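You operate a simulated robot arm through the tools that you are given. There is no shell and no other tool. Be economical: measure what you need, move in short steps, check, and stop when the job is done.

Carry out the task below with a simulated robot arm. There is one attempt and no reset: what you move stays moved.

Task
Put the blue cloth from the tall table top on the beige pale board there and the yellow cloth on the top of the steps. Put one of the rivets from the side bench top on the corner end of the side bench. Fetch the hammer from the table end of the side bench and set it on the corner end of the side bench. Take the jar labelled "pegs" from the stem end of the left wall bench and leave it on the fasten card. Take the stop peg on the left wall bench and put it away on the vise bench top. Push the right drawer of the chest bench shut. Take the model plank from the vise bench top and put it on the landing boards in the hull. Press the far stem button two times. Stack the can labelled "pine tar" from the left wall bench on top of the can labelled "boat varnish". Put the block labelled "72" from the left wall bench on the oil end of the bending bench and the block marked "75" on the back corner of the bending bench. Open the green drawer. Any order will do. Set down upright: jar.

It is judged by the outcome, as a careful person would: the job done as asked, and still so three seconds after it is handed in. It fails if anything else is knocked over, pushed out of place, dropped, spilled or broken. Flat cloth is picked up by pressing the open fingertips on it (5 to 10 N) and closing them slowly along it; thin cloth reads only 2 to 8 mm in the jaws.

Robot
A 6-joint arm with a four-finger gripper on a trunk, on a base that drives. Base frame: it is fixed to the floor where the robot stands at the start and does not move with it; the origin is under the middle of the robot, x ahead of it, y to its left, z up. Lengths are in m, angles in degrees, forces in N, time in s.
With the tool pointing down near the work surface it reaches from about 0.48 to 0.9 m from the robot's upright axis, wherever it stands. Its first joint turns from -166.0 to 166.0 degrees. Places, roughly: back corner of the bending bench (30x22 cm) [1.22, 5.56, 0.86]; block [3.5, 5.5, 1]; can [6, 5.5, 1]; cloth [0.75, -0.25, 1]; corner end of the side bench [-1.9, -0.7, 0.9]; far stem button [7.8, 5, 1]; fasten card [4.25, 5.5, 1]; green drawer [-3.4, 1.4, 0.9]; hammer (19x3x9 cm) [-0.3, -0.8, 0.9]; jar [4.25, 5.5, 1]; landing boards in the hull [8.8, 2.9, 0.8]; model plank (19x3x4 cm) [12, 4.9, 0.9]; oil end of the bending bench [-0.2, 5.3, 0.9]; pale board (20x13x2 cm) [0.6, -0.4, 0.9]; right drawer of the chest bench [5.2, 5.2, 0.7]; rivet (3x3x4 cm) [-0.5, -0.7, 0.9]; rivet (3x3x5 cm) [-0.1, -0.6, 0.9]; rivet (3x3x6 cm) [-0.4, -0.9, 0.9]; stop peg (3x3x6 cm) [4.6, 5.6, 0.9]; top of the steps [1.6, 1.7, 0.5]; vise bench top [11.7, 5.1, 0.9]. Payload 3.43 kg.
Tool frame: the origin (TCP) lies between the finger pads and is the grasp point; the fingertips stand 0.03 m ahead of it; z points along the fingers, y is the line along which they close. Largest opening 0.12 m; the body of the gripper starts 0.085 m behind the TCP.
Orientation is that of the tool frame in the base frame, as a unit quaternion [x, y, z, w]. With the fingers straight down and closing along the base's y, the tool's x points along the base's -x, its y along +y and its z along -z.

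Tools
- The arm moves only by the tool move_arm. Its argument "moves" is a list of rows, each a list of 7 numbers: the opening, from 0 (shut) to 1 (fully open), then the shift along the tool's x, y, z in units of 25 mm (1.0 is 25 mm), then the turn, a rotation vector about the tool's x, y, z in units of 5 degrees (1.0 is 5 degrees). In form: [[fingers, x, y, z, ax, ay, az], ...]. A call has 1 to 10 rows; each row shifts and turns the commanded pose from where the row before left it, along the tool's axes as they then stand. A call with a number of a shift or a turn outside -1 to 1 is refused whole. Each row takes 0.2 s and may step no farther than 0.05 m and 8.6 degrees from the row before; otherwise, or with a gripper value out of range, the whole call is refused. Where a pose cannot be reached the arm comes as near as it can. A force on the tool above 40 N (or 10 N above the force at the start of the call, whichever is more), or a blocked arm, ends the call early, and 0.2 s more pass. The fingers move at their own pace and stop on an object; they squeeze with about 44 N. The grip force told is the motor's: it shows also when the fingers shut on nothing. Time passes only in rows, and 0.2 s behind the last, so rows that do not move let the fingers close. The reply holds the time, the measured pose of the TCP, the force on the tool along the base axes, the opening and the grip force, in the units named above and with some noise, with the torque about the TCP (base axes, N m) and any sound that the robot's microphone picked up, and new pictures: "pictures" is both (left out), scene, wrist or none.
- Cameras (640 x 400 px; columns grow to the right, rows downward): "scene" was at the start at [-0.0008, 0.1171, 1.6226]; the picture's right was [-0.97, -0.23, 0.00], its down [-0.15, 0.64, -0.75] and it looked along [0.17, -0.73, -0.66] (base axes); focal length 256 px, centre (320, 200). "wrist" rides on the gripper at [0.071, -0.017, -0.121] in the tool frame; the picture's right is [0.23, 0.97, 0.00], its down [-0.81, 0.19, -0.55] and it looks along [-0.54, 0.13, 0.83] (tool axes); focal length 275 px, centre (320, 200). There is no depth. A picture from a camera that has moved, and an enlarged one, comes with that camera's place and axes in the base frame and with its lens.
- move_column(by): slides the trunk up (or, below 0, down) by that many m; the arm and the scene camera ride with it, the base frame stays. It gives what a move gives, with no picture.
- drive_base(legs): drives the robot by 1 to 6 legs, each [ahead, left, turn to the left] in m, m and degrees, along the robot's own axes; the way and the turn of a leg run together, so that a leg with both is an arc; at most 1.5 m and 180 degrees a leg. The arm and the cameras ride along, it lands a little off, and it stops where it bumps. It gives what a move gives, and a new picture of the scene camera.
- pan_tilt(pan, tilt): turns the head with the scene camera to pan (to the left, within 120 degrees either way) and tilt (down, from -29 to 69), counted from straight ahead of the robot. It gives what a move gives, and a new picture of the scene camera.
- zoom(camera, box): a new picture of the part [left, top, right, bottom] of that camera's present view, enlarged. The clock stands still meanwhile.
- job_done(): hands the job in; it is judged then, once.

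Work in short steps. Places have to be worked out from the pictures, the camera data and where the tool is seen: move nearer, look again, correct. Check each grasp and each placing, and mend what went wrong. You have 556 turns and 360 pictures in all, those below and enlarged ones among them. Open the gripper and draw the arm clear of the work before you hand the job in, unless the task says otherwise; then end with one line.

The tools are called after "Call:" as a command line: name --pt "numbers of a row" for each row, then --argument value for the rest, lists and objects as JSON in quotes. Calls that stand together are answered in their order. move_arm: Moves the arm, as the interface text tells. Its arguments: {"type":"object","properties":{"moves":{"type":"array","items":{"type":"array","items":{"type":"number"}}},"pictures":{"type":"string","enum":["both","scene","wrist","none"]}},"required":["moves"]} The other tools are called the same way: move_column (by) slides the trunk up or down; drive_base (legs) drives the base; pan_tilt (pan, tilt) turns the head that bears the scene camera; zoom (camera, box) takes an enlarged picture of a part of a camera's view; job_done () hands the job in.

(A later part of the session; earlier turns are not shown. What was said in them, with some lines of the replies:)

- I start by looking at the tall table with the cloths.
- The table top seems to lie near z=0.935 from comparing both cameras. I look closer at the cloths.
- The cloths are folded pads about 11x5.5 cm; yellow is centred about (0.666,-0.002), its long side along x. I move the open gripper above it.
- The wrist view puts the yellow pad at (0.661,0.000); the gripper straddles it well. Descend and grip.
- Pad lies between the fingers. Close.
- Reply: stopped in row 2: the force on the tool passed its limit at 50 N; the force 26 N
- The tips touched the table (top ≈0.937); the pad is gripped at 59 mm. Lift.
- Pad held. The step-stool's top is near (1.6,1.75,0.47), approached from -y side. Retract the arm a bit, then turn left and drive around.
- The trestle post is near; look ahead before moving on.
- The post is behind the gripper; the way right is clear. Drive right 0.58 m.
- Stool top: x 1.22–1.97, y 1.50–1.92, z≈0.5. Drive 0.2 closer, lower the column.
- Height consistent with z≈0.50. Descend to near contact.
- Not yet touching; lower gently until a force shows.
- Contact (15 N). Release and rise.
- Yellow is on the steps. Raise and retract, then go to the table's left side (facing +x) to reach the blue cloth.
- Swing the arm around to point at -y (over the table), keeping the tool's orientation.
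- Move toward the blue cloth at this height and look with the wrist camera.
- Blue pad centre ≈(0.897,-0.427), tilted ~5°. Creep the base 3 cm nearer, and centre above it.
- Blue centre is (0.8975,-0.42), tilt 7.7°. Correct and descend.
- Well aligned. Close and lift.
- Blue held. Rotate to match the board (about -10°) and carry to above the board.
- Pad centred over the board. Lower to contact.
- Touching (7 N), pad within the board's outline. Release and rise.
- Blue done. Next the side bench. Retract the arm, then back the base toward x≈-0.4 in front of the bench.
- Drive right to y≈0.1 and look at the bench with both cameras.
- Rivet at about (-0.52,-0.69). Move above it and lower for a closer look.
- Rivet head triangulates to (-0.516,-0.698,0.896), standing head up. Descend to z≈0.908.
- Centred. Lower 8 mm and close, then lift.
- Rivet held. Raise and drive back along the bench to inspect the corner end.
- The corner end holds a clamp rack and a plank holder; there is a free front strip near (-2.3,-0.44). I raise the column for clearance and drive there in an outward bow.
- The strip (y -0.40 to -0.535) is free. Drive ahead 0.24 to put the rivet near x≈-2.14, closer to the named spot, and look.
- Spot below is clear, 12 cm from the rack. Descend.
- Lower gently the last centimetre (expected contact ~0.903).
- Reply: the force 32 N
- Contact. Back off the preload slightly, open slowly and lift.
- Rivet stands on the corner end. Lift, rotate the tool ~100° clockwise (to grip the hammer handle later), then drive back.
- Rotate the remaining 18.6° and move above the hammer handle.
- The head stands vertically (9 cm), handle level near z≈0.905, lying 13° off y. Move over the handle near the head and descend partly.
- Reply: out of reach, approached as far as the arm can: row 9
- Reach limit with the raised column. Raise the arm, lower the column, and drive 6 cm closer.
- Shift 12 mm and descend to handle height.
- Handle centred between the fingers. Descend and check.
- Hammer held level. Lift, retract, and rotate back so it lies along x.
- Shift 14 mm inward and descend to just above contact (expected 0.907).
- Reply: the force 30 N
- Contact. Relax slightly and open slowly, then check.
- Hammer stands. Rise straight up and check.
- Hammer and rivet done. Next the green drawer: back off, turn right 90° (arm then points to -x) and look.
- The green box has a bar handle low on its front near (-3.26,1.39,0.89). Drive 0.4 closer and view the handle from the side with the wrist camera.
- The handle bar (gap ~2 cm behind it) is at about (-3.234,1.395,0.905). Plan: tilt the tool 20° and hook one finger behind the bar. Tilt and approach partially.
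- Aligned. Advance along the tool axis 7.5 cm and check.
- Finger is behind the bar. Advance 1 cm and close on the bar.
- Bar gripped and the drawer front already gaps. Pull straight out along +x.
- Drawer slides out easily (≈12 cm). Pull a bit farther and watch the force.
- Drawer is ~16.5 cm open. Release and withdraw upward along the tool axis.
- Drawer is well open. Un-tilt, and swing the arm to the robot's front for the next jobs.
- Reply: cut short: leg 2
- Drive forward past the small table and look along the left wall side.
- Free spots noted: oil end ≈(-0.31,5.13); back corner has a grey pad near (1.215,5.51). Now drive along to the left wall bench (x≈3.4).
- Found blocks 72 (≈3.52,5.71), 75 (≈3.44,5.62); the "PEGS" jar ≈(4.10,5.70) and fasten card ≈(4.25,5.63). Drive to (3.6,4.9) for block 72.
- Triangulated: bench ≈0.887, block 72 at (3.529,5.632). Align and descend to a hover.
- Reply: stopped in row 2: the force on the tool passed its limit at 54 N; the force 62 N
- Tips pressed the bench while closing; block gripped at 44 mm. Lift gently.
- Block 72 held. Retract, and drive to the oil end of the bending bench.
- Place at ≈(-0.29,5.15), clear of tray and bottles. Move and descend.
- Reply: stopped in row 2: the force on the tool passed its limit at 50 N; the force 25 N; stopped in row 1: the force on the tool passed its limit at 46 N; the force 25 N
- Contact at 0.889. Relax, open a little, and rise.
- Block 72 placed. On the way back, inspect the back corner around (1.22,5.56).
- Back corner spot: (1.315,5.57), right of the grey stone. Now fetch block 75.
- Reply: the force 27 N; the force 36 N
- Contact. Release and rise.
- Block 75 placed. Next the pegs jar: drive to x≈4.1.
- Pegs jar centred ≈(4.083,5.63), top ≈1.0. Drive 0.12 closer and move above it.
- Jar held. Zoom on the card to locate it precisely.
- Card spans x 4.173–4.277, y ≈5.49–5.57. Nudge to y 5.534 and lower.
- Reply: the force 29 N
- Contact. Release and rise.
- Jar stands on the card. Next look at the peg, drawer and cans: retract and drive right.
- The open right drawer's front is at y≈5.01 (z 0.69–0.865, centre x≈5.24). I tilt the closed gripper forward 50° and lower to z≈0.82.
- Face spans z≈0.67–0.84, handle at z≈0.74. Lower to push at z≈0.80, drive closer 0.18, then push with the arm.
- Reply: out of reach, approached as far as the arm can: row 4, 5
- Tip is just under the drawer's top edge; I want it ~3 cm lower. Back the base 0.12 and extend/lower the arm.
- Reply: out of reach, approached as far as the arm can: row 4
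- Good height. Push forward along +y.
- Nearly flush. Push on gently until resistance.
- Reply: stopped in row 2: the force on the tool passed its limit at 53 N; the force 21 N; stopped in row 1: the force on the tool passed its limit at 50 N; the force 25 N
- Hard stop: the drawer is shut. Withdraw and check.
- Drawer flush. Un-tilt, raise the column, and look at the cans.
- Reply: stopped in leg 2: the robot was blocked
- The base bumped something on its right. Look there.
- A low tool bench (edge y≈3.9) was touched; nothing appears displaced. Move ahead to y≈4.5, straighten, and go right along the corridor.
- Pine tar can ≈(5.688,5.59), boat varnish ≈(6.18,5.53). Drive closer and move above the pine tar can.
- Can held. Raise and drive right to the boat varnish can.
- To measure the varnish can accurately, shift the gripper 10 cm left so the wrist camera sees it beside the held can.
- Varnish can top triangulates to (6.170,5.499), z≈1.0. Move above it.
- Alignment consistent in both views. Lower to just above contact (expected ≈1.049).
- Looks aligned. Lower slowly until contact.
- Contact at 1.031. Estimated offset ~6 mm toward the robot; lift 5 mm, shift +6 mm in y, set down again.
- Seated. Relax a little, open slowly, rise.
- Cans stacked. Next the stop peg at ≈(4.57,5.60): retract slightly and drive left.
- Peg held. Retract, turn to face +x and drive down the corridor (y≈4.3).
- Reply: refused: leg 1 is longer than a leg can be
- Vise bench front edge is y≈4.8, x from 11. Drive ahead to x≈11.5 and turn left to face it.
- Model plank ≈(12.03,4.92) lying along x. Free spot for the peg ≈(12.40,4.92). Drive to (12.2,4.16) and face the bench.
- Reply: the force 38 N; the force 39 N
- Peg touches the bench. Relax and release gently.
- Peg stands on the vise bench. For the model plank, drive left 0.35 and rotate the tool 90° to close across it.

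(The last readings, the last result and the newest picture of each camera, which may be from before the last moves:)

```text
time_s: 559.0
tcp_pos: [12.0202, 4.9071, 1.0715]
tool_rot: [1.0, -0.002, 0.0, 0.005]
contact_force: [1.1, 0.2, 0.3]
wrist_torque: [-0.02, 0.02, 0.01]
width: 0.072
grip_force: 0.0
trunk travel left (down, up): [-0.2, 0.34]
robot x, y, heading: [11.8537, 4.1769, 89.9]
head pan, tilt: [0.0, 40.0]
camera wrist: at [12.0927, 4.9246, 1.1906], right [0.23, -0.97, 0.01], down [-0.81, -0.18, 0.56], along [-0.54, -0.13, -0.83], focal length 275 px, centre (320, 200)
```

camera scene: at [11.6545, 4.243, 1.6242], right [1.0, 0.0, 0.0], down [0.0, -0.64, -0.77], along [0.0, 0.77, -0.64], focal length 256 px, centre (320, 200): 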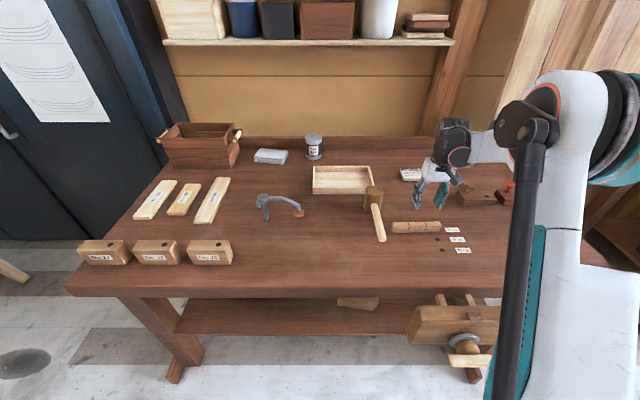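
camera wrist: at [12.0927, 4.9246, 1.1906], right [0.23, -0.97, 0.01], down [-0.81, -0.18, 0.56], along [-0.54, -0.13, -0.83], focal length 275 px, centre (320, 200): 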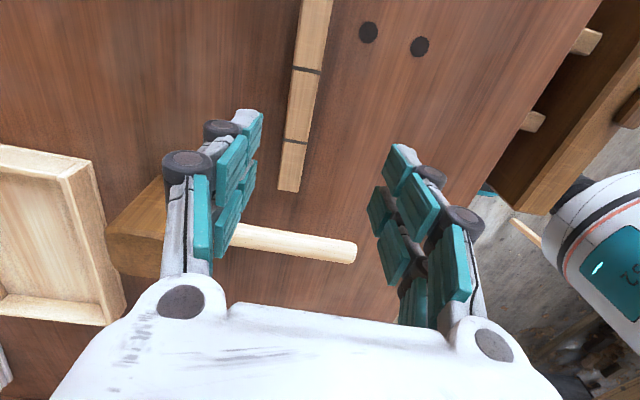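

Plank centre ≈(12.03,4.926). Align and descend around it.

Call:
move_arm --pt "0.6 0.4 -0.76 1 0 0 0" --pt "0.6 0 0 1 0 0 0" --pt "0.6 0 0 1 0 0 0" --pt "0.6 0 0 1 0 0 0" --pictures "wrist"

```text
time_s: 560.0
tcp_pos: [12.0312, 4.9262, 0.9703]
tool_rot: [1.0, -0.002, -0.001, 0.007]
contact_force: [-0.1, -0.1, -0.3]
wrist_torque: [-0.03, 0.0, 0.02]
width: 0.0717
grip_force: 0.0
trunk travel left (down, up): [-0.2, 0.34]
robot x, y, heading: [11.8548, 4.1792, 90.0]
head pan, tilt: [0.0, 40.0]
camera wrist: at [12.1029, 4.9432, 1.0898], right [0.23, -0.97, 0.01], down [-0.81, -0.18, 0.56], along [-0.54, -0.13, -0.83], focal length 275 px, centre (320, 200)
```

wrist: 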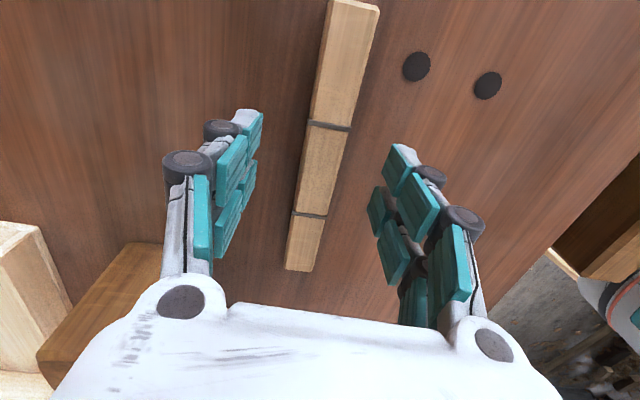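

Call:
move_arm --pt "0.6 0 0 0 0 0 -0.5" --pt "0.6 0 0 1 0 0 0" --pt "0.6 0 0 0.4 0 0 0" --pt "0.4 0 0 0 0 0 0" --pt "0.2 0 0 0 0 0 0" --pt "0 0 0 0 0 0 0" --pt "0 0 0 0 0 0 0" --pt "0 0 0 -0.3 0 0 0" --pt "0 0 0 -1 0 0 0" --pt "0 0 0 -1 0 0 0" --pictures "wrist"

```text
time_s: 562.2
tcp_pos: [12.0295, 4.9261, 0.9931]
tool_rot: [1.0, 0.019, -0.001, 0.006]
contact_force: [-0.5, -1.3, -1.4]
wrist_torque: [0.05, -0.02, -0.03]
width: 0.0234
grip_force: 43.8
trunk travel left (down, up): [-0.2, 0.34]
robot x, y, heading: [11.8542, 4.1779, 89.9]
head pan, tilt: [0.0, 40.0]
camera wrist: at [12.1015, 4.9454, 1.1128], right [0.27, -0.96, 0.01], down [-0.8, -0.22, 0.56], along [-0.53, -0.16, -0.83], focal length 275 px, centre (320, 200)
```

wrist: 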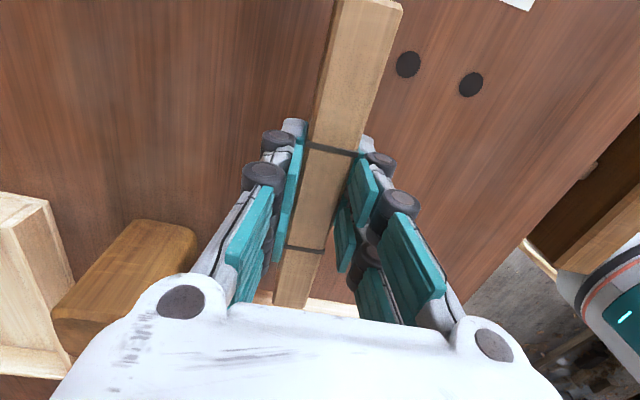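

Plank held. Raise, retract, and drive back along the corridor to the hull's landing boards.

Call:
move_arm --pt "0 0 0 -1 0 0 0" --pt "0 0 0 -1 0 0 0" --pt "0 0 0 -1 0 0 0" --pt "0 0 0 -1 0 0 0" --pt "0 0 0 -1 0 0 0" --pt "0 0 0 -1 0 0 0" --pt "0 0 1 -1 0 0 0" --pt "0 0 1 0 0 0 0" --pt "0 0 1 0 0 0 0" --pt "0 0 1 0 0 0 0" --pictures "none"

Call:
drive_base --legs '[[0, 0, 90], [1.45, 0, 0], [1.4, 0, 0]]'

Call:
pan_tilt --pan 70 --tilt 35

```text
time_s: 564.4
tcp_pos: [12.0349, 4.825, 1.1694]
tool_rot: [1.0, 0.018, 0.0, 0.006]
contact_force: [-0.4, -1.0, -0.3]
wrist_torque: [0.06, 0.01, 0.0]
width: 0.0233
grip_force: 44.4
trunk travel left (down, up): [-0.2, 0.34]
robot x, y, heading: [11.8531, 4.1771, 90.1]
head pan, tilt: [0.0, 40.0]
```

```text
time_s: 582.1
tcp_pos: [8.3363, 4.3743, 1.1683]
tool_rot: [0.694, 0.72, 0.003, 0.004]
contact_force: [0.2, 0.8, -1.3]
wrist_torque: [-0.03, 0.03, -0.02]
width: 0.0234
grip_force: 44.4
trunk travel left (down, up): [-0.2, 0.34]
robot x, y, heading: [8.9879, 4.1913, 179.8]
head pan, tilt: [0.0, 40.0]
camera scene: at [8.92, 3.9932, 1.6242], right [0.0, 1.0, 0.0], down [0.64, 0.0, -0.77], along [-0.77, 0.0, -0.64], focal length 256 px, centre (320, 200)
```

scene: 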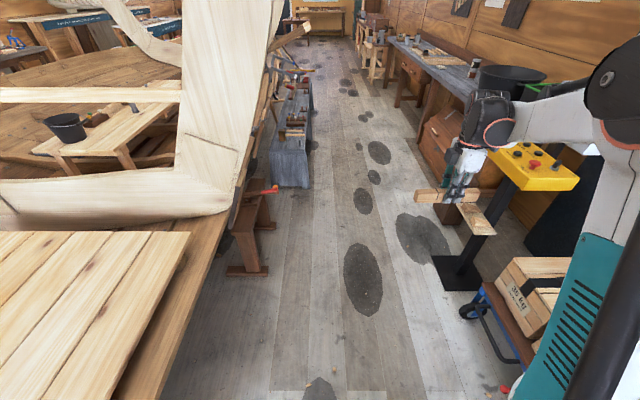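

```text
time_s: 583.5
tcp_pos: [8.3367, 4.3739, 1.1694]
tool_rot: [0.693, 0.721, 0.004, 0.004]
contact_force: [0.2, 0.7, -0.4]
wrist_torque: [0.03, -0.02, 0.01]
width: 0.0233
grip_force: 43.8
trunk travel left (down, up): [-0.2, 0.34]
robot x, y, heading: [8.9836, 4.1898, 180.0]
head pan, tilt: [70.0, 35.0]
camera scene: at [8.9749, 3.9104, 1.6318], right [-0.94, 0.34, 0.0], down [0.2, 0.54, -0.82], along [-0.28, -0.77, -0.57], focal length 256 px, centre (320, 200)
```

scene: 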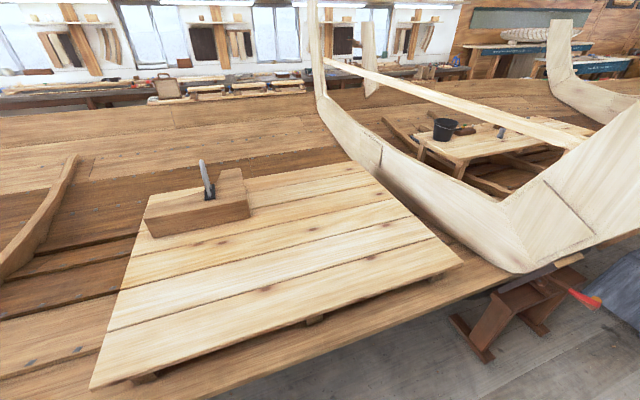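

Landing boards: x 8.15–9.48, y 2.47–3.42, z≈0.8. Turn left to face the hull and drive closer.

Call:
drive_base --legs '[[0, 0, 90], [0.2, 0, 0]]'

Call:
move_arm --pt "0 0 -1 0 0 0 0" --pt "0 0 -1 0 0 0 0" --pt "0 0 -1 0 0 0 0" --pt "0 0 -1 0 0 0 0" --pt "0 0 -1 0 0 0 0" --pictures "wrist"

```text
time_s: 588.9
tcp_pos: [8.806, 3.3436, 1.1681]
tool_rot: [-0.019, 1.0, 0.006, 0.0]
contact_force: [0.2, 0.0, -1.2]
wrist_torque: [0.05, 0.02, -0.01]
width: 0.0233
grip_force: 43.9
trunk travel left (down, up): [-0.2, 0.34]
robot x, y, heading: [8.984, 3.9935, -90.3]
head pan, tilt: [70.0, 35.0]
camera scene: at [9.2682, 3.9815, 1.6318], right [-0.34, -0.94, 0.0], down [-0.54, 0.2, -0.82], along [0.77, -0.28, -0.57], focal length 256 px, centre (320, 200)
```

scene: 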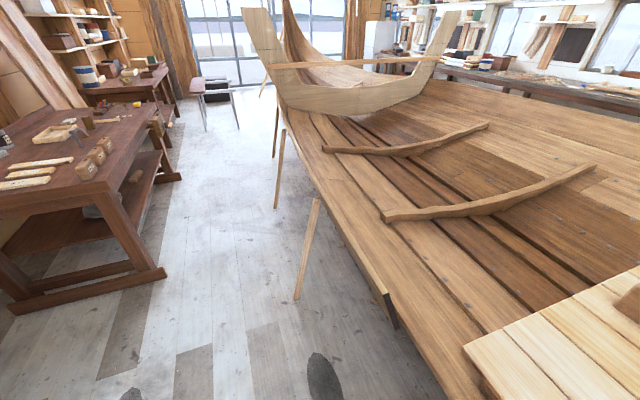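

```text
time_s: 590.1
tcp_pos: [8.8099, 3.2192, 1.1676]
tool_rot: [-0.018, 1.0, 0.006, -0.001]
contact_force: [-0.7, 0.0, -1.2]
wrist_torque: [0.0, 0.03, -0.02]
width: 0.0236
grip_force: 43.7
trunk travel left (down, up): [-0.2, 0.34]
robot x, y, heading: [8.9872, 3.9938, -89.9]
head pan, tilt: [70.0, 35.0]
camera wrist: at [8.7395, 3.1969, 1.2872], right [-0.27, 0.96, 0.01], down [0.8, 0.22, 0.56], along [0.53, 0.16, -0.83], focal length 275 px, centre (320, 200)
```

wrist: 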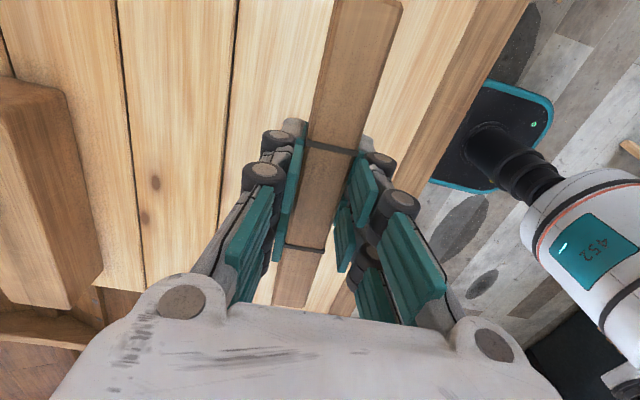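

Plank above the outer boards. Lower the column 0.2, then check.

Call:
move_column --by -0.2

Call:
move_arm --pt "0 0 0 0.5 0 0 0" --pt "0 0 0 0.5 0 0 0" --pt "0 0 0 0.5 0 0 0" --pictures "wrist"

```text
time_s: 592.2
tcp_pos: [8.811, 3.2196, 0.9673]
tool_rot: [-0.019, 1.0, 0.006, -0.001]
contact_force: [0.5, -0.7, -1.2]
wrist_torque: [-0.02, -0.01, 0.02]
width: 0.0233
grip_force: 44.2
trunk travel left (down, up): [0.0, 0.54]
robot x, y, heading: [8.987, 3.9942, -90.4]
head pan, tilt: [70.0, 35.0]
```

```text
time_s: 593.0
tcp_pos: [8.8099, 3.2201, 0.9297]
tool_rot: [-0.019, 1.0, 0.006, -0.001]
contact_force: [-1.0, 0.6, -1.7]
wrist_torque: [-0.01, 0.0, -0.01]
width: 0.0236
grip_force: 43.7
trunk travel left (down, up): [0.0, 0.54]
robot x, y, heading: [8.9872, 3.996, -90.1]
head pan, tilt: [70.0, 35.0]
camera wrist: at [8.7394, 3.1979, 1.0499], right [-0.27, 0.96, 0.01], down [0.8, 0.22, 0.56], along [0.53, 0.16, -0.83], focal length 275 px, centre (320, 200)
```

wrist: 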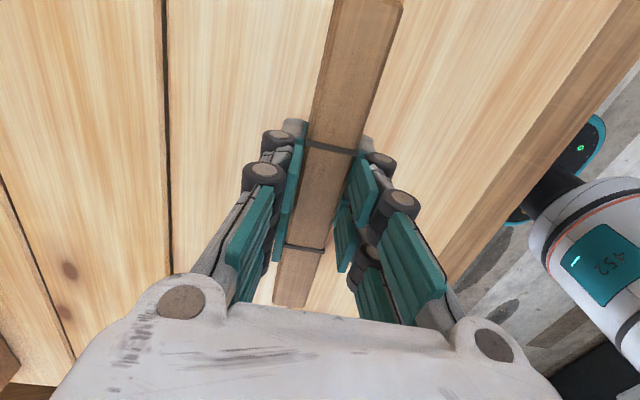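

Call:
move_arm --pt "0 0 0 0.6 0 0 0" --pt "0 0 0 0.6 0 0 0" --pt "0 0 0 0.2 0 0 0" --pictures "none"

Call:
move_arm --pt "0 0 0 0.15 0 0 0" --pt "0 0 0 0.15 0 0 0" --pictures "none"

Call:
move_arm --pt "0 0 0 0.15 0 0 0" --pt "0 0 0 0.15 0 0 0" --pictures "none"

```text
time_s: 593.9
tcp_pos: [8.8108, 3.2201, 0.8937]
tool_rot: [-0.019, 1.0, 0.005, -0.001]
contact_force: [-0.5, 1.3, -1.1]
wrist_torque: [0.0, 0.01, -0.05]
width: 0.0231
grip_force: 44.2
trunk travel left (down, up): [0.0, 0.54]
robot x, y, heading: [8.9853, 3.9948, -89.9]
head pan, tilt: [70.0, 35.0]
```

```text
time_s: 594.5
tcp_pos: [8.8105, 3.221, 0.887]
tool_rot: [-0.019, 1.0, 0.006, 0.0]
contact_force: [-0.8, -0.3, -1.2]
wrist_torque: [0.0, 0.03, 0.0]
width: 0.0236
grip_force: 44.1
trunk travel left (down, up): [0.0, 0.54]
robot x, y, heading: [8.9857, 3.9928, -90.2]
head pan, tilt: [70.0, 35.0]
```

```text
time_s: 595.0
tcp_pos: [8.8092, 3.2207, 0.879]
tool_rot: [-0.02, 1.0, 0.005, -0.001]
contact_force: [-0.2, 0.2, -0.4]
wrist_torque: [0.0, 0.01, 0.02]
width: 0.0235
grip_force: 43.6
trunk travel left (down, up): [0.0, 0.54]
robot x, y, heading: [8.9866, 3.9946, -90.3]
head pan, tilt: [70.0, 35.0]
```

Call:
move_arm --pt "0 0 0 0.12 0 0 0" --pt "0 0 0 0.12 0 0 0" --pictures "none"

Call:
move_arm --pt "0 0 0 0.12 0 0 0" --pt "0 0 0 0.12 0 0 0" --pictures "none"

Call:
move_arm --pt "0 0 0 0.12 0 0 0" --pt "0 0 0 0.12 0 0 0" --pictures "none"

```text
time_s: 595.6
tcp_pos: [8.8104, 3.2199, 0.8752]
tool_rot: [-0.02, 1.0, 0.005, 0.0]
contact_force: [-0.9, 0.4, -1.3]
wrist_torque: [0.01, 0.03, -0.04]
width: 0.0232
grip_force: 43.8
trunk travel left (down, up): [0.0, 0.54]
robot x, y, heading: [8.9868, 3.9945, -90.1]
head pan, tilt: [70.0, 35.0]
```

```text
time_s: 596.2
tcp_pos: [8.8111, 3.2215, 0.8678]
tool_rot: [-0.019, 1.0, 0.006, 0.0]
contact_force: [-0.5, -0.2, -1.0]
wrist_torque: [0.02, 0.02, -0.03]
width: 0.0235
grip_force: 44.1
trunk travel left (down, up): [0.0, 0.54]
robot x, y, heading: [8.9865, 3.9951, -90.0]
head pan, tilt: [70.0, 35.0]
```

```text
time_s: 596.9
tcp_pos: [8.8113, 3.2209, 0.8622]
tool_rot: [-0.02, 1.0, 0.005, 0.001]
contact_force: [-0.4, -0.2, -1.2]
wrist_torque: [0.0, 0.01, -0.03]
width: 0.0236
grip_force: 43.7
trunk travel left (down, up): [0.0, 0.54]
robot x, y, heading: [8.9866, 3.9906, -90.3]
head pan, tilt: [70.0, 35.0]
```

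Call:
move_arm --pt "0 0 0 0.15 0 0 0" --pt "0 0 0 0.15 0 0 0" --pictures "none"

Call:
move_arm --pt "0 0 0 0.15 0 0 0" --pt "0 0 0 0.15 0 0 0" --pictures "none"

Call:
move_arm --pt "0 0 0 0.15 0 0 0" --pt "0 0 0 0.15 0 0 0" --pictures "wrist"

```text
time_s: 597.5
tcp_pos: [8.8104, 3.2223, 0.8541]
tool_rot: [-0.02, 1.0, 0.005, 0.0]
contact_force: [0.0, 0.2, -2.1]
wrist_torque: [-0.02, -0.04, 0.01]
width: 0.0235
grip_force: 44.4
trunk travel left (down, up): [0.0, 0.54]
robot x, y, heading: [8.9871, 3.9943, -90.2]
head pan, tilt: [70.0, 35.0]
```

```text
time_s: 598.0
tcp_pos: [8.8093, 3.221, 0.8451]
tool_rot: [-0.019, 1.0, 0.005, 0.0]
contact_force: [0.2, -0.2, -1.5]
wrist_torque: [0.0, 0.02, 0.0]
width: 0.0234
grip_force: 43.7
trunk travel left (down, up): [0.0, 0.54]
robot x, y, heading: [8.9842, 3.9928, -89.9]
head pan, tilt: [70.0, 35.0]
```

```text
time_s: 598.6
tcp_pos: [8.8108, 3.2207, 0.8384]
tool_rot: [-0.019, 1.0, 0.006, 0.0]
contact_force: [-0.2, -0.1, -1.2]
wrist_torque: [-0.01, 0.02, 0.03]
width: 0.0233
grip_force: 44.5
trunk travel left (down, up): [0.0, 0.54]
robot x, y, heading: [8.9856, 3.9957, -90.3]
head pan, tilt: [70.0, 35.0]
camera wrist: at [8.7395, 3.1992, 0.9589], right [-0.27, 0.96, 0.01], down [0.8, 0.22, 0.56], along [0.53, 0.16, -0.83], focal length 275 px, centre (320, 200)
```

wrist: 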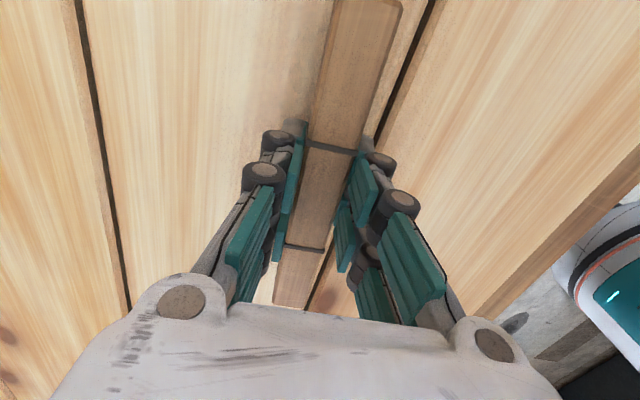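

Call:
move_arm --pt "0 0 0 0.12 0 0 0" --pt "0 0 0 0.12 0 0 0" --pictures "none"

Call:
move_arm --pt "0 0 0 0.12 0 0 0" --pt "0 0 0 0.12 0 0 0" --pictures "none"

Call:
move_arm --pt "0 0 0 0.12 0 0 0" --pt "0 0 0 0.12 0 0 0" --pictures "none"

```text
time_s: 599.2
tcp_pos: [8.8107, 3.2209, 0.8328]
tool_rot: [-0.019, 1.0, 0.005, 0.001]
contact_force: [0.0, -0.1, -1.3]
wrist_torque: [0.0, 0.01, 0.0]
width: 0.0232
grip_force: 44.2
trunk travel left (down, up): [0.0, 0.54]
robot x, y, heading: [8.9867, 3.9915, -90.4]
head pan, tilt: [70.0, 35.0]
```

```text
time_s: 599.9
tcp_pos: [8.8109, 3.2211, 0.8266]
tool_rot: [-0.02, 1.0, 0.006, -0.001]
contact_force: [0.0, 0.4, -1.1]
wrist_torque: [-0.02, 0.0, 0.01]
width: 0.0235
grip_force: 44.1
trunk travel left (down, up): [0.0, 0.54]
robot x, y, heading: [8.9872, 3.9941, -90.1]
head pan, tilt: [70.0, 35.0]
```

```text
time_s: 600.6
tcp_pos: [8.8108, 3.2212, 0.8249]
tool_rot: [-0.019, 1.0, 0.003, 0.0]
contact_force: [-0.2, 1.2, 21.5]
wrist_torque: [0.05, 0.02, -0.02]
width: 0.0233
grip_force: 44.4
trunk travel left (down, up): [0.0, 0.54]
robot x, y, heading: [8.9868, 3.9953, -90.2]
head pan, tilt: [70.0, 35.0]
stopped in row 2: the force on the tool passed its limit at 41 N (the readings are from after the stop); the commanded pose is now the measured one
```

Contact. Relax, release and rise.

Call:
move_arm --pt "0 0 0 -0.04 0 0 0" --pt "0.3 0 0 0 0 0 0" --pt "0.4 0 0 0 0 0 0" --pt "0.4 0 0 -0.5 0 0 0" --pt "0.4 0 0 -1 0 0 0" --pt "0.4 0 0 -1 0 0 0" --pt "0.4 0 0 -1 0 0 0" --pt "0.4 0 0 -1 0 0 0" --pt "0.4 0 0 -1 0 0 0" --pt "0.4 0 0 -1 0 0 0" --pictures "wrist"

```text
time_s: 602.8
tcp_pos: [8.8089, 3.2167, 0.985]
tool_rot: [-0.018, 1.0, 0.004, 0.0]
contact_force: [-0.1, 0.5, 0.0]
wrist_torque: [0.02, -0.02, -0.04]
width: 0.0478
grip_force: 0.1
trunk travel left (down, up): [0.0, 0.54]
robot x, y, heading: [8.9833, 3.9934, -90.1]
head pan, tilt: [70.0, 35.0]
camera wrist: at [8.7393, 3.1966, 1.1057], right [-0.27, 0.96, 0.01], down [0.8, 0.22, 0.55], along [0.53, 0.16, -0.83], focal length 275 px, centre (320, 200)
```

wrist: 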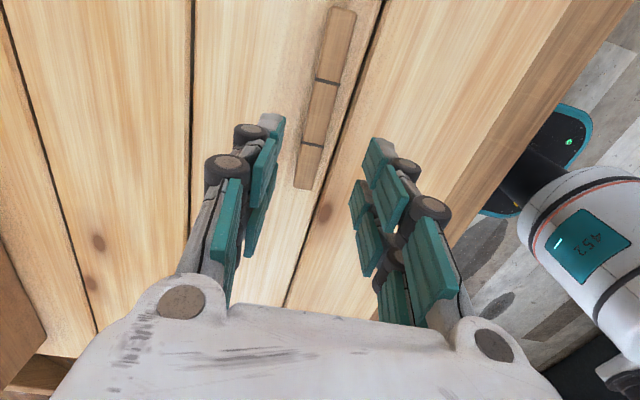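

Plank placed. Now the stem button: raise, retract, turn around and drive to the button post.

Call:
move_column --by 0.2

Call:
move_arm --pt "0 0 1 0 0 0 0" --pt "0 0 1 0 0 0 0" --pt "0 0 1 0 0 0 0" --pt "0 0 1 0 0 0 0" --pt "0 0 1 0 0 0 0" --pt "0 0 1 0 0 0 0" --pt "0 0 1 0 0 0 0" --pictures "none"

Call:
drive_base --legs '[[-0.2, 0, 0], [0, 0, -179.5], [0, 1.1, 0]]'

Call:
pan_tilt --pan 0 --tilt 35

```text
time_s: 604.9
tcp_pos: [8.8087, 3.2184, 1.1865]
tool_rot: [-0.019, 1.0, 0.004, -0.001]
contact_force: [-0.5, 0.8, 0.1]
wrist_torque: [0.03, 0.01, -0.03]
width: 0.0479
grip_force: 0.0
trunk travel left (down, up): [-0.2, 0.34]
robot x, y, heading: [8.9853, 3.994, -90.1]
head pan, tilt: [70.0, 35.0]
```

```text
time_s: 606.5
tcp_pos: [8.8025, 3.3941, 1.1872]
tool_rot: [-0.019, 1.0, 0.005, 0.001]
contact_force: [-1.3, -0.2, -0.6]
wrist_torque: [0.01, 0.01, 0.02]
width: 0.0
grip_force: 33.1
trunk travel left (down, up): [-0.2, 0.34]
robot x, y, heading: [8.9847, 3.9919, -90.1]
head pan, tilt: [70.0, 35.0]
```

```text
time_s: 620.8
tcp_pos: [8.0795, 4.8134, 1.1885]
tool_rot: [1.0, 0.005, 0.0, 0.005]
contact_force: [-0.6, 0.2, 0.6]
wrist_torque: [0.0, -0.01, 0.0]
width: 0.0
grip_force: 34.1
trunk travel left (down, up): [-0.2, 0.34]
robot x, y, heading: [7.8753, 4.2188, 88.6]
head pan, tilt: [70.0, 35.0]
camera scene: at [7.5962, 4.2351, 1.6318], right [0.37, 0.93, 0.0], down [0.53, -0.21, -0.82], along [-0.76, 0.3, -0.57], focal length 256 px, centre (320, 200)
```

scene: 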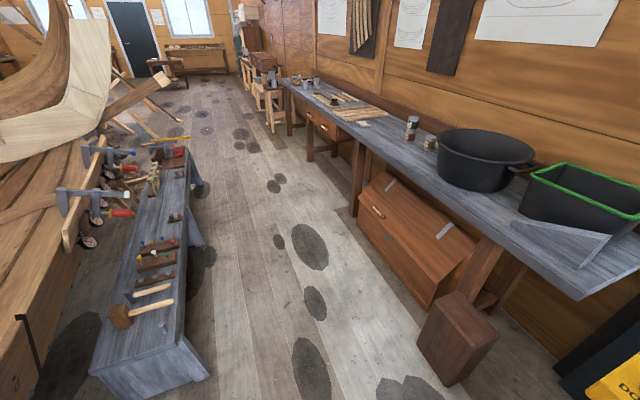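

```text
time_s: 622.2
tcp_pos: [8.0792, 4.8134, 1.1877]
tool_rot: [1.0, 0.005, 0.001, 0.004]
contact_force: [-0.7, 0.1, -0.7]
wrist_torque: [-0.01, 0.0, 0.0]
width: 0.0
grip_force: 33.3
trunk travel left (down, up): [-0.2, 0.34]
robot x, y, heading: [7.8805, 4.2152, 88.4]
head pan, tilt: [0.0, 35.0]
camera scene: at [7.6806, 4.2906, 1.6318], right [1.0, -0.03, 0.0], down [-0.02, -0.57, -0.82], along [0.02, 0.82, -0.57], focal length 256 px, centre (320, 200)
```

scene: 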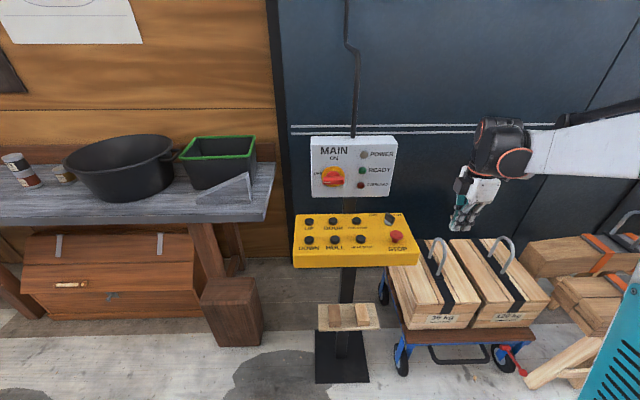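

Call:
zoom --camera "scene" --box '[285, 200, 425, 275]'

```text
4.57 times, centred on (355, 238) of scene
camera zoom: at [7.6806, 4.2906, 1.6318], right [1.0, -0.03, 0.0], down [-0.02, -0.57, -0.82], along [0.02, 0.82, -0.57], focal length 1170 px, centre (160, 29)
```

zoom: 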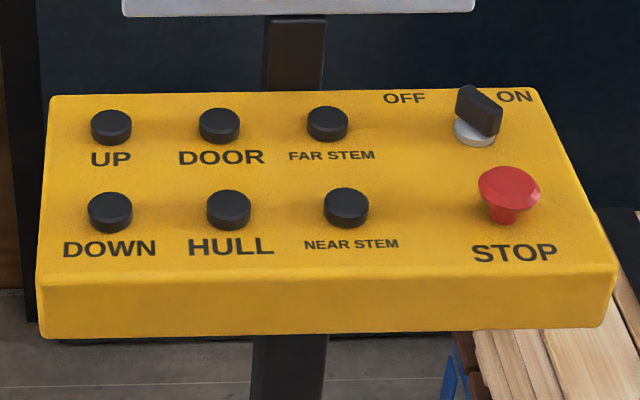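

FAR STEM is the top-row third button, near (7.84,5.04). Drive left 0.24 and move over it for a wrist view.

Call:
drive_base --legs '[[0, 0.23, 1.4]]'

Call:
move_arm --pt "0 0 -1 0 0 0 0" --pt "0 0 -1 0 0 0 0" --pt "0 0 -1 0 0 0 0" --pt "0 0 -1 0 0 0 0" --pt "0 0 -1 0 0 0 0" --pt "0 0 -1 0 0 0 0" --pictures "both"

```text
time_s: 623.9
tcp_pos: [7.8349, 4.8218, 1.1869]
tool_rot: [1.0, 0.018, 0.0, 0.004]
contact_force: [-0.8, -0.2, -0.2]
wrist_torque: [0.02, -0.03, 0.0]
width: 0.0
grip_force: 33.2
trunk travel left (down, up): [-0.2, 0.34]
robot x, y, heading: [7.6516, 4.2201, 89.6]
head pan, tilt: [0.0, 35.0]
camera scene: at [7.4505, 4.2896, 1.6317], right [1.0, 0.0, 0.0], down [0.0, -0.57, -0.82], along [0.0, 0.82, -0.57], focal length 256 px, centre (320, 200)
```

scene: 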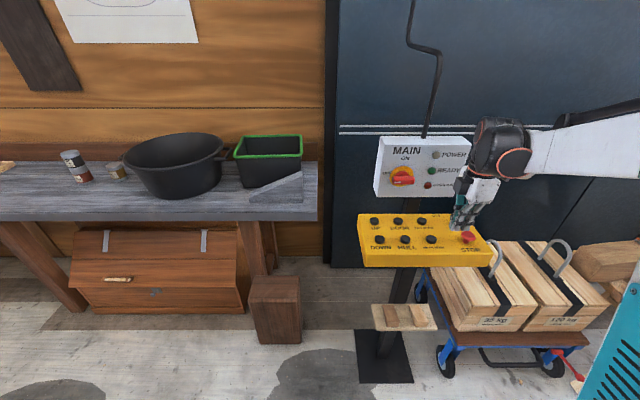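

```text
time_s: 625.3
tcp_pos: [7.831, 4.9722, 1.1855]
tool_rot: [1.0, 0.018, 0.001, 0.004]
contact_force: [0.5, 0.5, -0.5]
wrist_torque: [0.0, 0.0, 0.05]
width: 0.0003
grip_force: 33.4
trunk travel left (down, up): [-0.2, 0.34]
robot x, y, heading: [7.6516, 4.218, 89.6]
head pan, tilt: [0.0, 35.0]
camera scene: at [7.4513, 4.2903, 1.6317], right [1.0, 0.0, 0.0], down [0.0, -0.57, -0.82], along [0.0, 0.82, -0.57], focal length 256 px, centre (320, 200)
camera wrist: at [7.9017, 4.9926, 1.3061], right [0.26, -0.96, 0.01], down [-0.8, -0.21, 0.55], along [-0.53, -0.15, -0.83], focal length 275 px, centre (320, 200)
```

scene: 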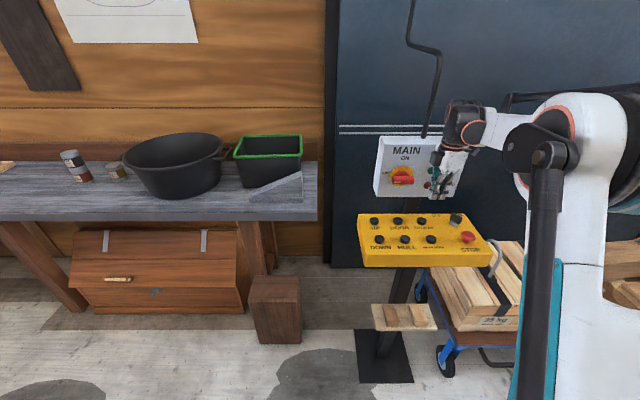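
wrist: 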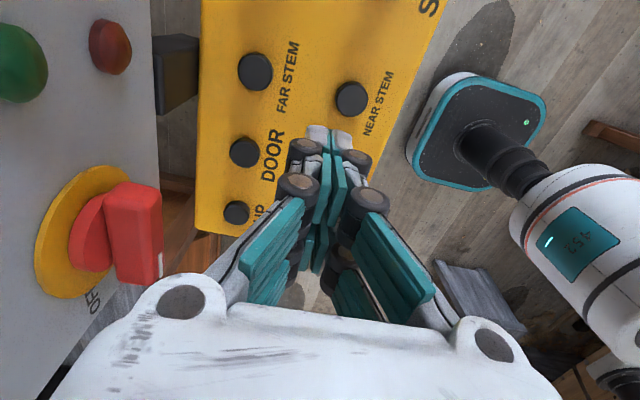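

FAR STEM top ≈(7.840,5.036,1.024). The MAIN box stands close behind, so tilt the tool 25° (tip forward) and approach with closed fingers.

Call:
move_arm --pt "0 0 0 0 1 0 0" --pt "0 0 0 0 1 0 0" --pt "0 0 0 0 1 0 0" --pt "0 0 0 0 1 0 0" --pt "0 0 0 0 1 0 0" --pt "0 0.36 -0.1 1 0 0 0" --pt "0 0 -0.1 1 0 0 0" --pt "0 0 0 1 0 0 0" --pictures "both"

Call:
zoom --camera "scene" --box '[350, 130, 510, 270]'

```text
time_s: 627.1
tcp_pos: [7.8387, 5.0078, 1.1182]
tool_rot: [0.977, 0.017, -0.003, -0.212]
contact_force: [0.6, -0.3, 0.6]
wrist_torque: [0.03, 0.0, 0.03]
width: 0.0003
grip_force: 33.6
trunk travel left (down, up): [-0.2, 0.34]
robot x, y, heading: [7.6516, 4.2208, 90.1]
head pan, tilt: [0.0, 35.0]
camera scene: at [7.4511, 4.2898, 1.6317], right [1.0, 0.0, 0.0], down [0.0, -0.57, -0.82], along [0.0, 0.82, -0.57], focal length 256 px, centre (320, 200)
camera wrist: at [7.9111, 4.9747, 1.2358], right [0.26, -0.88, -0.4], down [-0.8, -0.43, 0.42], along [-0.55, 0.21, -0.81], focal length 275 px, centre (320, 200)
```

scene: 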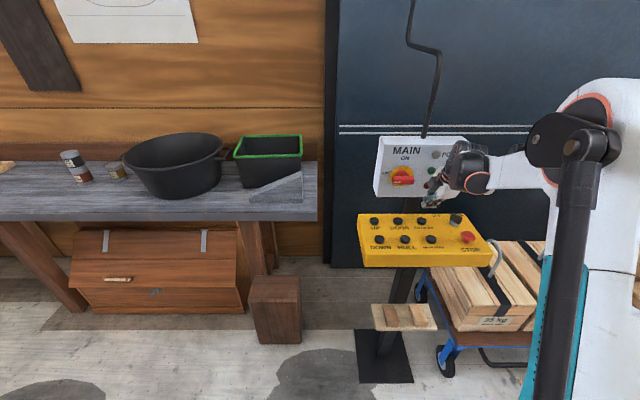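
wrist: 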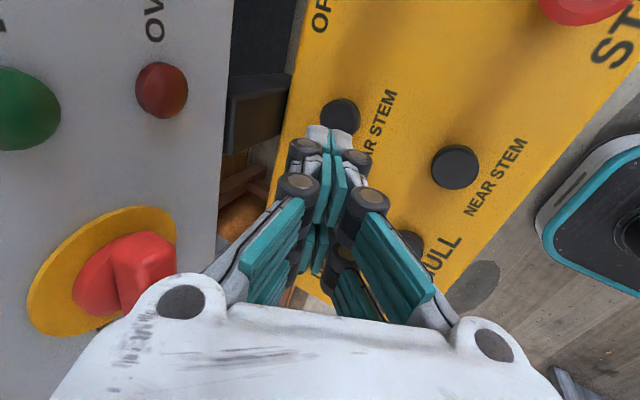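

```text
2.86 times, centred on (430, 200) of scene
camera zoom: at [7.4511, 4.2898, 1.6317], right [1.0, 0.0, 0.0], down [0.0, -0.57, -0.82], along [0.0, 0.82, -0.57], focal length 731 px, centre (6, 200)
```

zoom: 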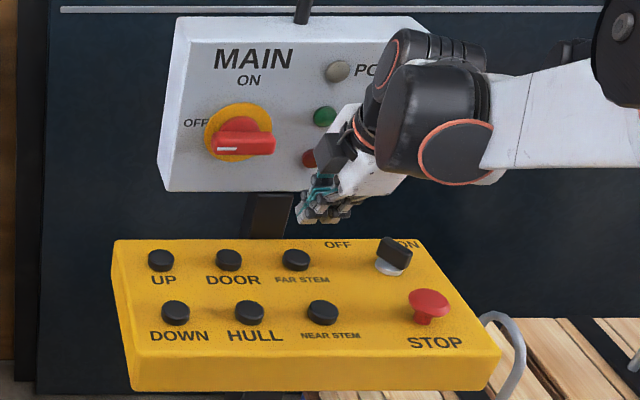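

Button ≈(7.833,5.035). Adjust and lower the tip to ~1.5 cm above it.

Call:
move_arm --pt "0 -0.23 0.16 1 0 0 0" --pt "0 0 0.16 1 0 0 0" --pt "0 0 0 0 0 0 0" --pictures "wrist"

Call:
zoom --camera "scene" --box '[370, 170, 480, 260]'

```text
time_s: 627.9
tcp_pos: [7.8314, 5.021, 1.0712]
tool_rot: [0.977, 0.017, -0.004, -0.212]
contact_force: [-0.6, 0.3, 0.2]
wrist_torque: [0.03, 0.0, 0.0]
width: 0.0
grip_force: 33.5
trunk travel left (down, up): [-0.2, 0.34]
robot x, y, heading: [7.6505, 4.2192, 89.8]
head pan, tilt: [0.0, 35.0]
camera wrist: at [7.9052, 4.9872, 1.1874], right [0.26, -0.88, -0.4], down [-0.8, -0.43, 0.42], along [-0.55, 0.21, -0.81], focal length 275 px, centre (320, 200)
```

wrist: 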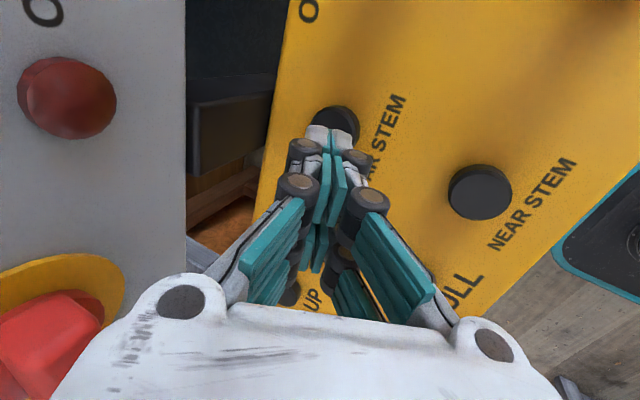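

```text
4.44 times, centred on (425, 215) of scene
camera zoom: at [7.4513, 4.2895, 1.6318], right [1.0, 0.0, 0.0], down [0.0, -0.57, -0.82], along [0.0, 0.82, -0.57], focal length 1138 px, centre (-147, 133)
```

zoom: 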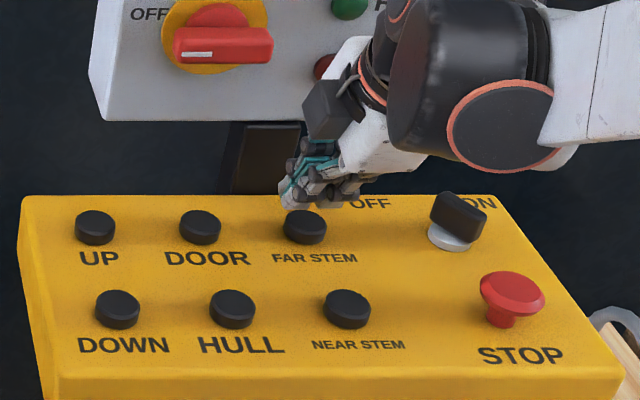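

Tip is over the button. Press down in small steps.

Call:
move_arm --pt "0 0.1 0.17 0.36 0 0 0" --pt "0 0 0.1 0.22 0 0 0" --pictures "none"

Call:
move_arm --pt "0 0 0.06 0.13 0 0 0" --pt "0 0 0 0 0 0 0" --pictures "none"

```text
time_s: 628.5
tcp_pos: [7.8357, 5.0207, 1.0547]
tool_rot: [0.977, 0.017, -0.004, -0.212]
contact_force: [0.7, 0.3, 0.4]
wrist_torque: [0.0, -0.01, -0.02]
width: 0.0002
grip_force: 33.4
trunk travel left (down, up): [-0.2, 0.34]
robot x, y, heading: [7.6467, 4.223, 89.8]
head pan, tilt: [0.0, 35.0]
```

```text
time_s: 629.1
tcp_pos: [7.8337, 5.021, 1.0513]
tool_rot: [0.977, 0.017, -0.004, -0.213]
contact_force: [0.7, -0.7, -0.5]
wrist_torque: [-0.02, -0.01, 0.06]
width: 0.0001
grip_force: 33.5
trunk travel left (down, up): [-0.2, 0.34]
robot x, y, heading: [7.6513, 4.2239, 90.0]
head pan, tilt: [0.0, 35.0]
```

Call:
move_arm --pt "0 0 0.06 0.13 0 0 0" --pt "0 0 0 0 0 0 0" --pictures "none"

Call:
move_arm --pt "0 0 0.06 0.13 0 0 0" --pt "0 0 0 0 0 0 0" --pictures "none"

```text
time_s: 629.7
tcp_pos: [7.8342, 5.0207, 1.0494]
tool_rot: [0.977, 0.017, -0.003, -0.213]
contact_force: [0.1, 0.4, 0.2]
wrist_torque: [0.01, -0.03, -0.02]
width: 0.0
grip_force: 33.6
trunk travel left (down, up): [-0.2, 0.34]
robot x, y, heading: [7.6496, 4.225, 89.7]
head pan, tilt: [0.0, 35.0]
```

```text
time_s: 630.3
tcp_pos: [7.8352, 5.0204, 1.0442]
tool_rot: [0.977, 0.017, -0.004, -0.212]
contact_force: [-0.3, -0.1, 0.1]
wrist_torque: [0.01, 0.0, 0.01]
width: 0.0
grip_force: 33.2
trunk travel left (down, up): [-0.2, 0.34]
robot x, y, heading: [7.6526, 4.2226, 89.9]
head pan, tilt: [0.0, 35.0]
```

Call:
move_arm --pt "0 0 0.05 0.11 0 0 0" --pt "0 0 0 0 0 0 0" --pictures "none"

Call:
zoom --camera "scene" --box '[390, 180, 460, 240]'

```text
time_s: 630.9
tcp_pos: [7.8366, 5.0213, 1.0415]
tool_rot: [0.977, 0.017, -0.004, -0.212]
contact_force: [-0.4, -0.6, 1.3]
wrist_torque: [0.02, 0.01, -0.03]
width: 0.0
grip_force: 33.3
trunk travel left (down, up): [-0.2, 0.34]
robot x, y, heading: [7.652, 4.2228, 89.5]
head pan, tilt: [0.0, 35.0]
```

```text
6.67 times, centred on (425, 210) of scene
camera zoom: at [7.4512, 4.2896, 1.6318], right [1.0, 0.0, 0.0], down [0.0, -0.57, -0.82], along [0.0, 0.82, -0.57], focal length 1706 px, centre (-380, 133)
```

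zoom: 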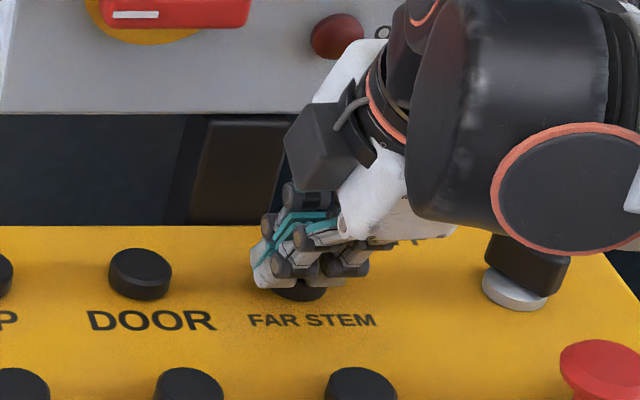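

Call:
zoom --camera "scene" --box '[405, 200, 440, 230]'

Call:
zoom --camera "wrist" --box '[270, 70, 390, 170]'

```text
13.33 times, centred on (422, 215) of scene
camera zoom: at [7.4512, 4.2896, 1.6318], right [1.0, 0.0, 0.0], down [0.0, -0.57, -0.82], along [0.0, 0.82, -0.57], focal length 3412 px, centre (-1047, 0)
```

zoom: 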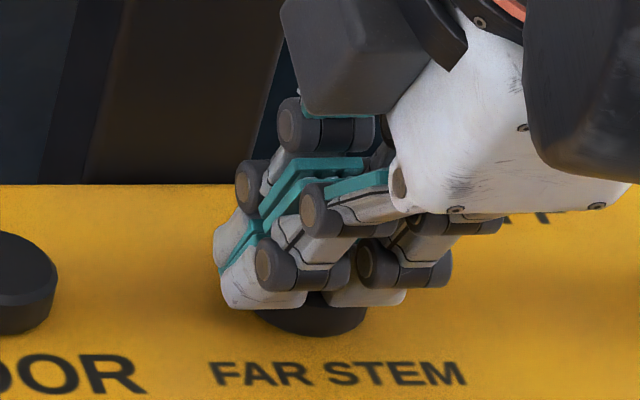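

```text
4.00 times, centred on (330, 120) of wrist
camera zoom: at [7.9076, 4.988, 1.1577], right [0.26, -0.88, -0.4], down [-0.8, -0.43, 0.42], along [-0.55, 0.21, -0.81], focal length 1101 px, centre (280, 520)
```

zoom: 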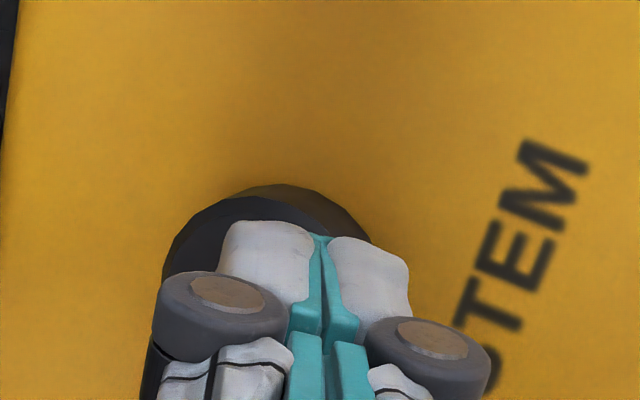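

Tip is centred on the button. Continue pressing.

Call:
move_arm --pt "0 0 0.05 0.11 0 0 0" --pt "0 0 0 0 0 0 0" --pictures "none"

Call:
move_arm --pt "0 0 0.05 0.11 0 0 0" --pt "0 0 0 0 0 0 0" --pictures "none"

```text
time_s: 631.5
tcp_pos: [7.8342, 5.0212, 1.0387]
tool_rot: [0.977, 0.017, -0.005, -0.212]
contact_force: [0.1, 0.7, 1.9]
wrist_torque: [0.03, -0.02, -0.01]
width: 0.0
grip_force: 33.5
trunk travel left (down, up): [-0.2, 0.34]
robot x, y, heading: [7.6477, 4.2209, 89.5]
head pan, tilt: [0.0, 35.0]
heard: click
```

```text
time_s: 632.1
tcp_pos: [7.8344, 5.0204, 1.0355]
tool_rot: [0.977, 0.017, -0.005, -0.212]
contact_force: [0.7, 0.9, 8.8]
wrist_torque: [0.07, -0.1, 0.0]
width: 0.0003
grip_force: 33.6
trunk travel left (down, up): [-0.2, 0.34]
robot x, y, heading: [7.6521, 4.2211, 89.4]
head pan, tilt: [0.0, 35.0]
```

Click heard: first press. Rise 2 cm, pause, then press again.

Call:
move_arm --pt "0 0 -0.15 -0.36 0 0 0" --pt "0 0 -0.15 -0.36 0 0 0" --pt "0 0 0 0 0 0 0" --pt "0 0 0 0 0 0 0" --pictures "none"

Call:
move_arm --pt "0 0 0.15 0.32 0 0 0" --pt "0 0 0.11 0.26 0 0 0" --pt "0 0 0.06 0.13 0 0 0" --pt "0 0 0 0 0 0 0" --pictures "none"

```text
time_s: 633.1
tcp_pos: [7.8337, 5.0208, 1.0552]
tool_rot: [0.977, 0.017, -0.004, -0.213]
contact_force: [-0.8, -0.7, 0.4]
wrist_torque: [-0.02, 0.01, 0.01]
width: 0.0
grip_force: 33.3
trunk travel left (down, up): [-0.2, 0.34]
robot x, y, heading: [7.6512, 4.2203, 89.7]
head pan, tilt: [0.0, 35.0]
```

```text
time_s: 634.1
tcp_pos: [7.8348, 5.0211, 1.0358]
tool_rot: [0.977, 0.017, -0.003, -0.212]
contact_force: [0.5, 1.9, 5.6]
wrist_torque: [0.04, -0.01, 0.01]
width: 0.0
grip_force: 33.8
trunk travel left (down, up): [-0.2, 0.34]
robot x, y, heading: [7.6517, 4.2196, 89.5]
head pan, tilt: [0.0, 35.0]
heard: click
```

Second click heard. Withdraw clear of the panel.

Call:
move_arm --pt "0 0 0 -0.5 0 0 0" --pt "0 0 0 -1 0 0 0" --pt "0 0 0 -1 0 0 0" --pt "0 0 0 -1 0 0 0" --pt "0 0 0.5 -1 0 0 0" --pt "0.4 0 1 -0.5 0 0 0" --pt "0.4 0 1 0 0 0 0" --pt "0.4 0 1 0 0 0 0" --pictures "scene"

Call:
drive_base --legs '[[-0.1, 0, 0]]'

Call:
pan_tilt --pan 60 --tilt 30

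```text
time_s: 635.9
tcp_pos: [7.8407, 4.8885, 1.1131]
tool_rot: [0.977, 0.017, -0.003, -0.212]
contact_force: [0.1, 0.7, 0.2]
wrist_torque: [-0.01, -0.02, 0.01]
width: 0.048
grip_force: 0.0
trunk travel left (down, up): [-0.2, 0.34]
robot x, y, heading: [7.6526, 4.2211, 89.9]
head pan, tilt: [0.0, 35.0]
camera scene: at [7.4512, 4.2893, 1.6318], right [1.0, 0.0, 0.0], down [0.0, -0.57, -0.82], along [0.0, 0.82, -0.57], focal length 256 px, centre (320, 200)
```

scene: 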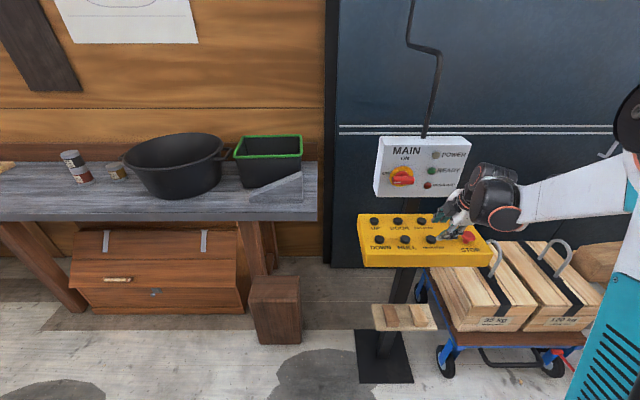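

```text
time_s: 637.0
tcp_pos: [7.8393, 4.7882, 1.1149]
tool_rot: [0.977, 0.017, -0.004, -0.213]
contact_force: [1.2, -0.7, 0.4]
wrist_torque: [0.02, 0.01, 0.0]
width: 0.048
grip_force: 0.1
trunk travel left (down, up): [-0.2, 0.34]
robot x, y, heading: [7.6513, 4.122, 89.8]
head pan, tilt: [0.0, 35.0]
camera scene: at [7.4507, 4.1886, 1.6319], right [1.0, 0.0, 0.0], down [0.0, -0.57, -0.82], along [0.0, 0.82, -0.57], focal length 256 px, centre (320, 200)
```

scene: 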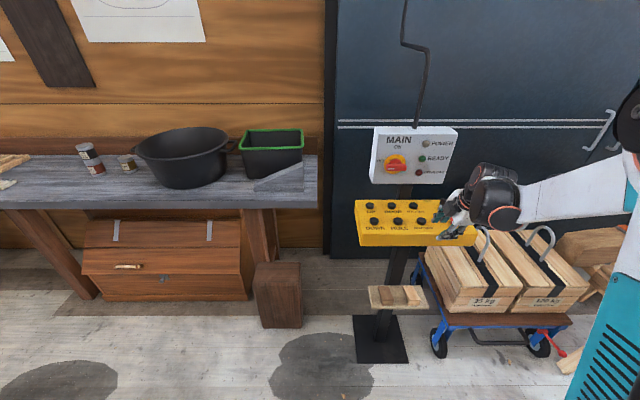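

```text
time_s: 638.4
tcp_pos: [7.8396, 4.7887, 1.1127]
tool_rot: [0.977, 0.017, -0.003, -0.213]
contact_force: [-0.3, 0.2, 0.2]
wrist_torque: [0.04, 0.0, 0.02]
width: 0.0481
grip_force: 0.0
trunk travel left (down, up): [-0.2, 0.34]
robot x, y, heading: [7.6488, 4.1227, 89.8]
head pan, tilt: [60.0, 30.0]
camera scene: at [7.3723, 4.1472, 1.6396], right [0.5, 0.86, 0.0], down [0.43, -0.25, -0.87], along [-0.75, 0.44, -0.5], focal length 256 px, centre (320, 200)
```

scene: 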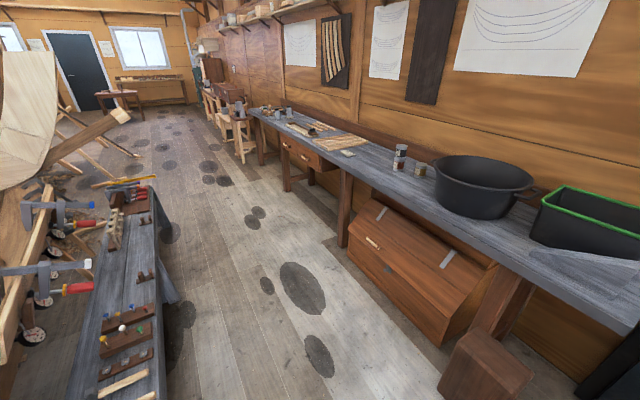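

Both presses clicked, the can stack stands, and the arm is clear with the gripper open. All of the tasks are done, so I hand in.

Call:
job_done

```text
The job is handed in.
```

Every item on the list is done and the job is handed in, with the gripper open and the arm clear. The base once bumped the low tool bench beside the hull; it looked undisturbed afterwards.
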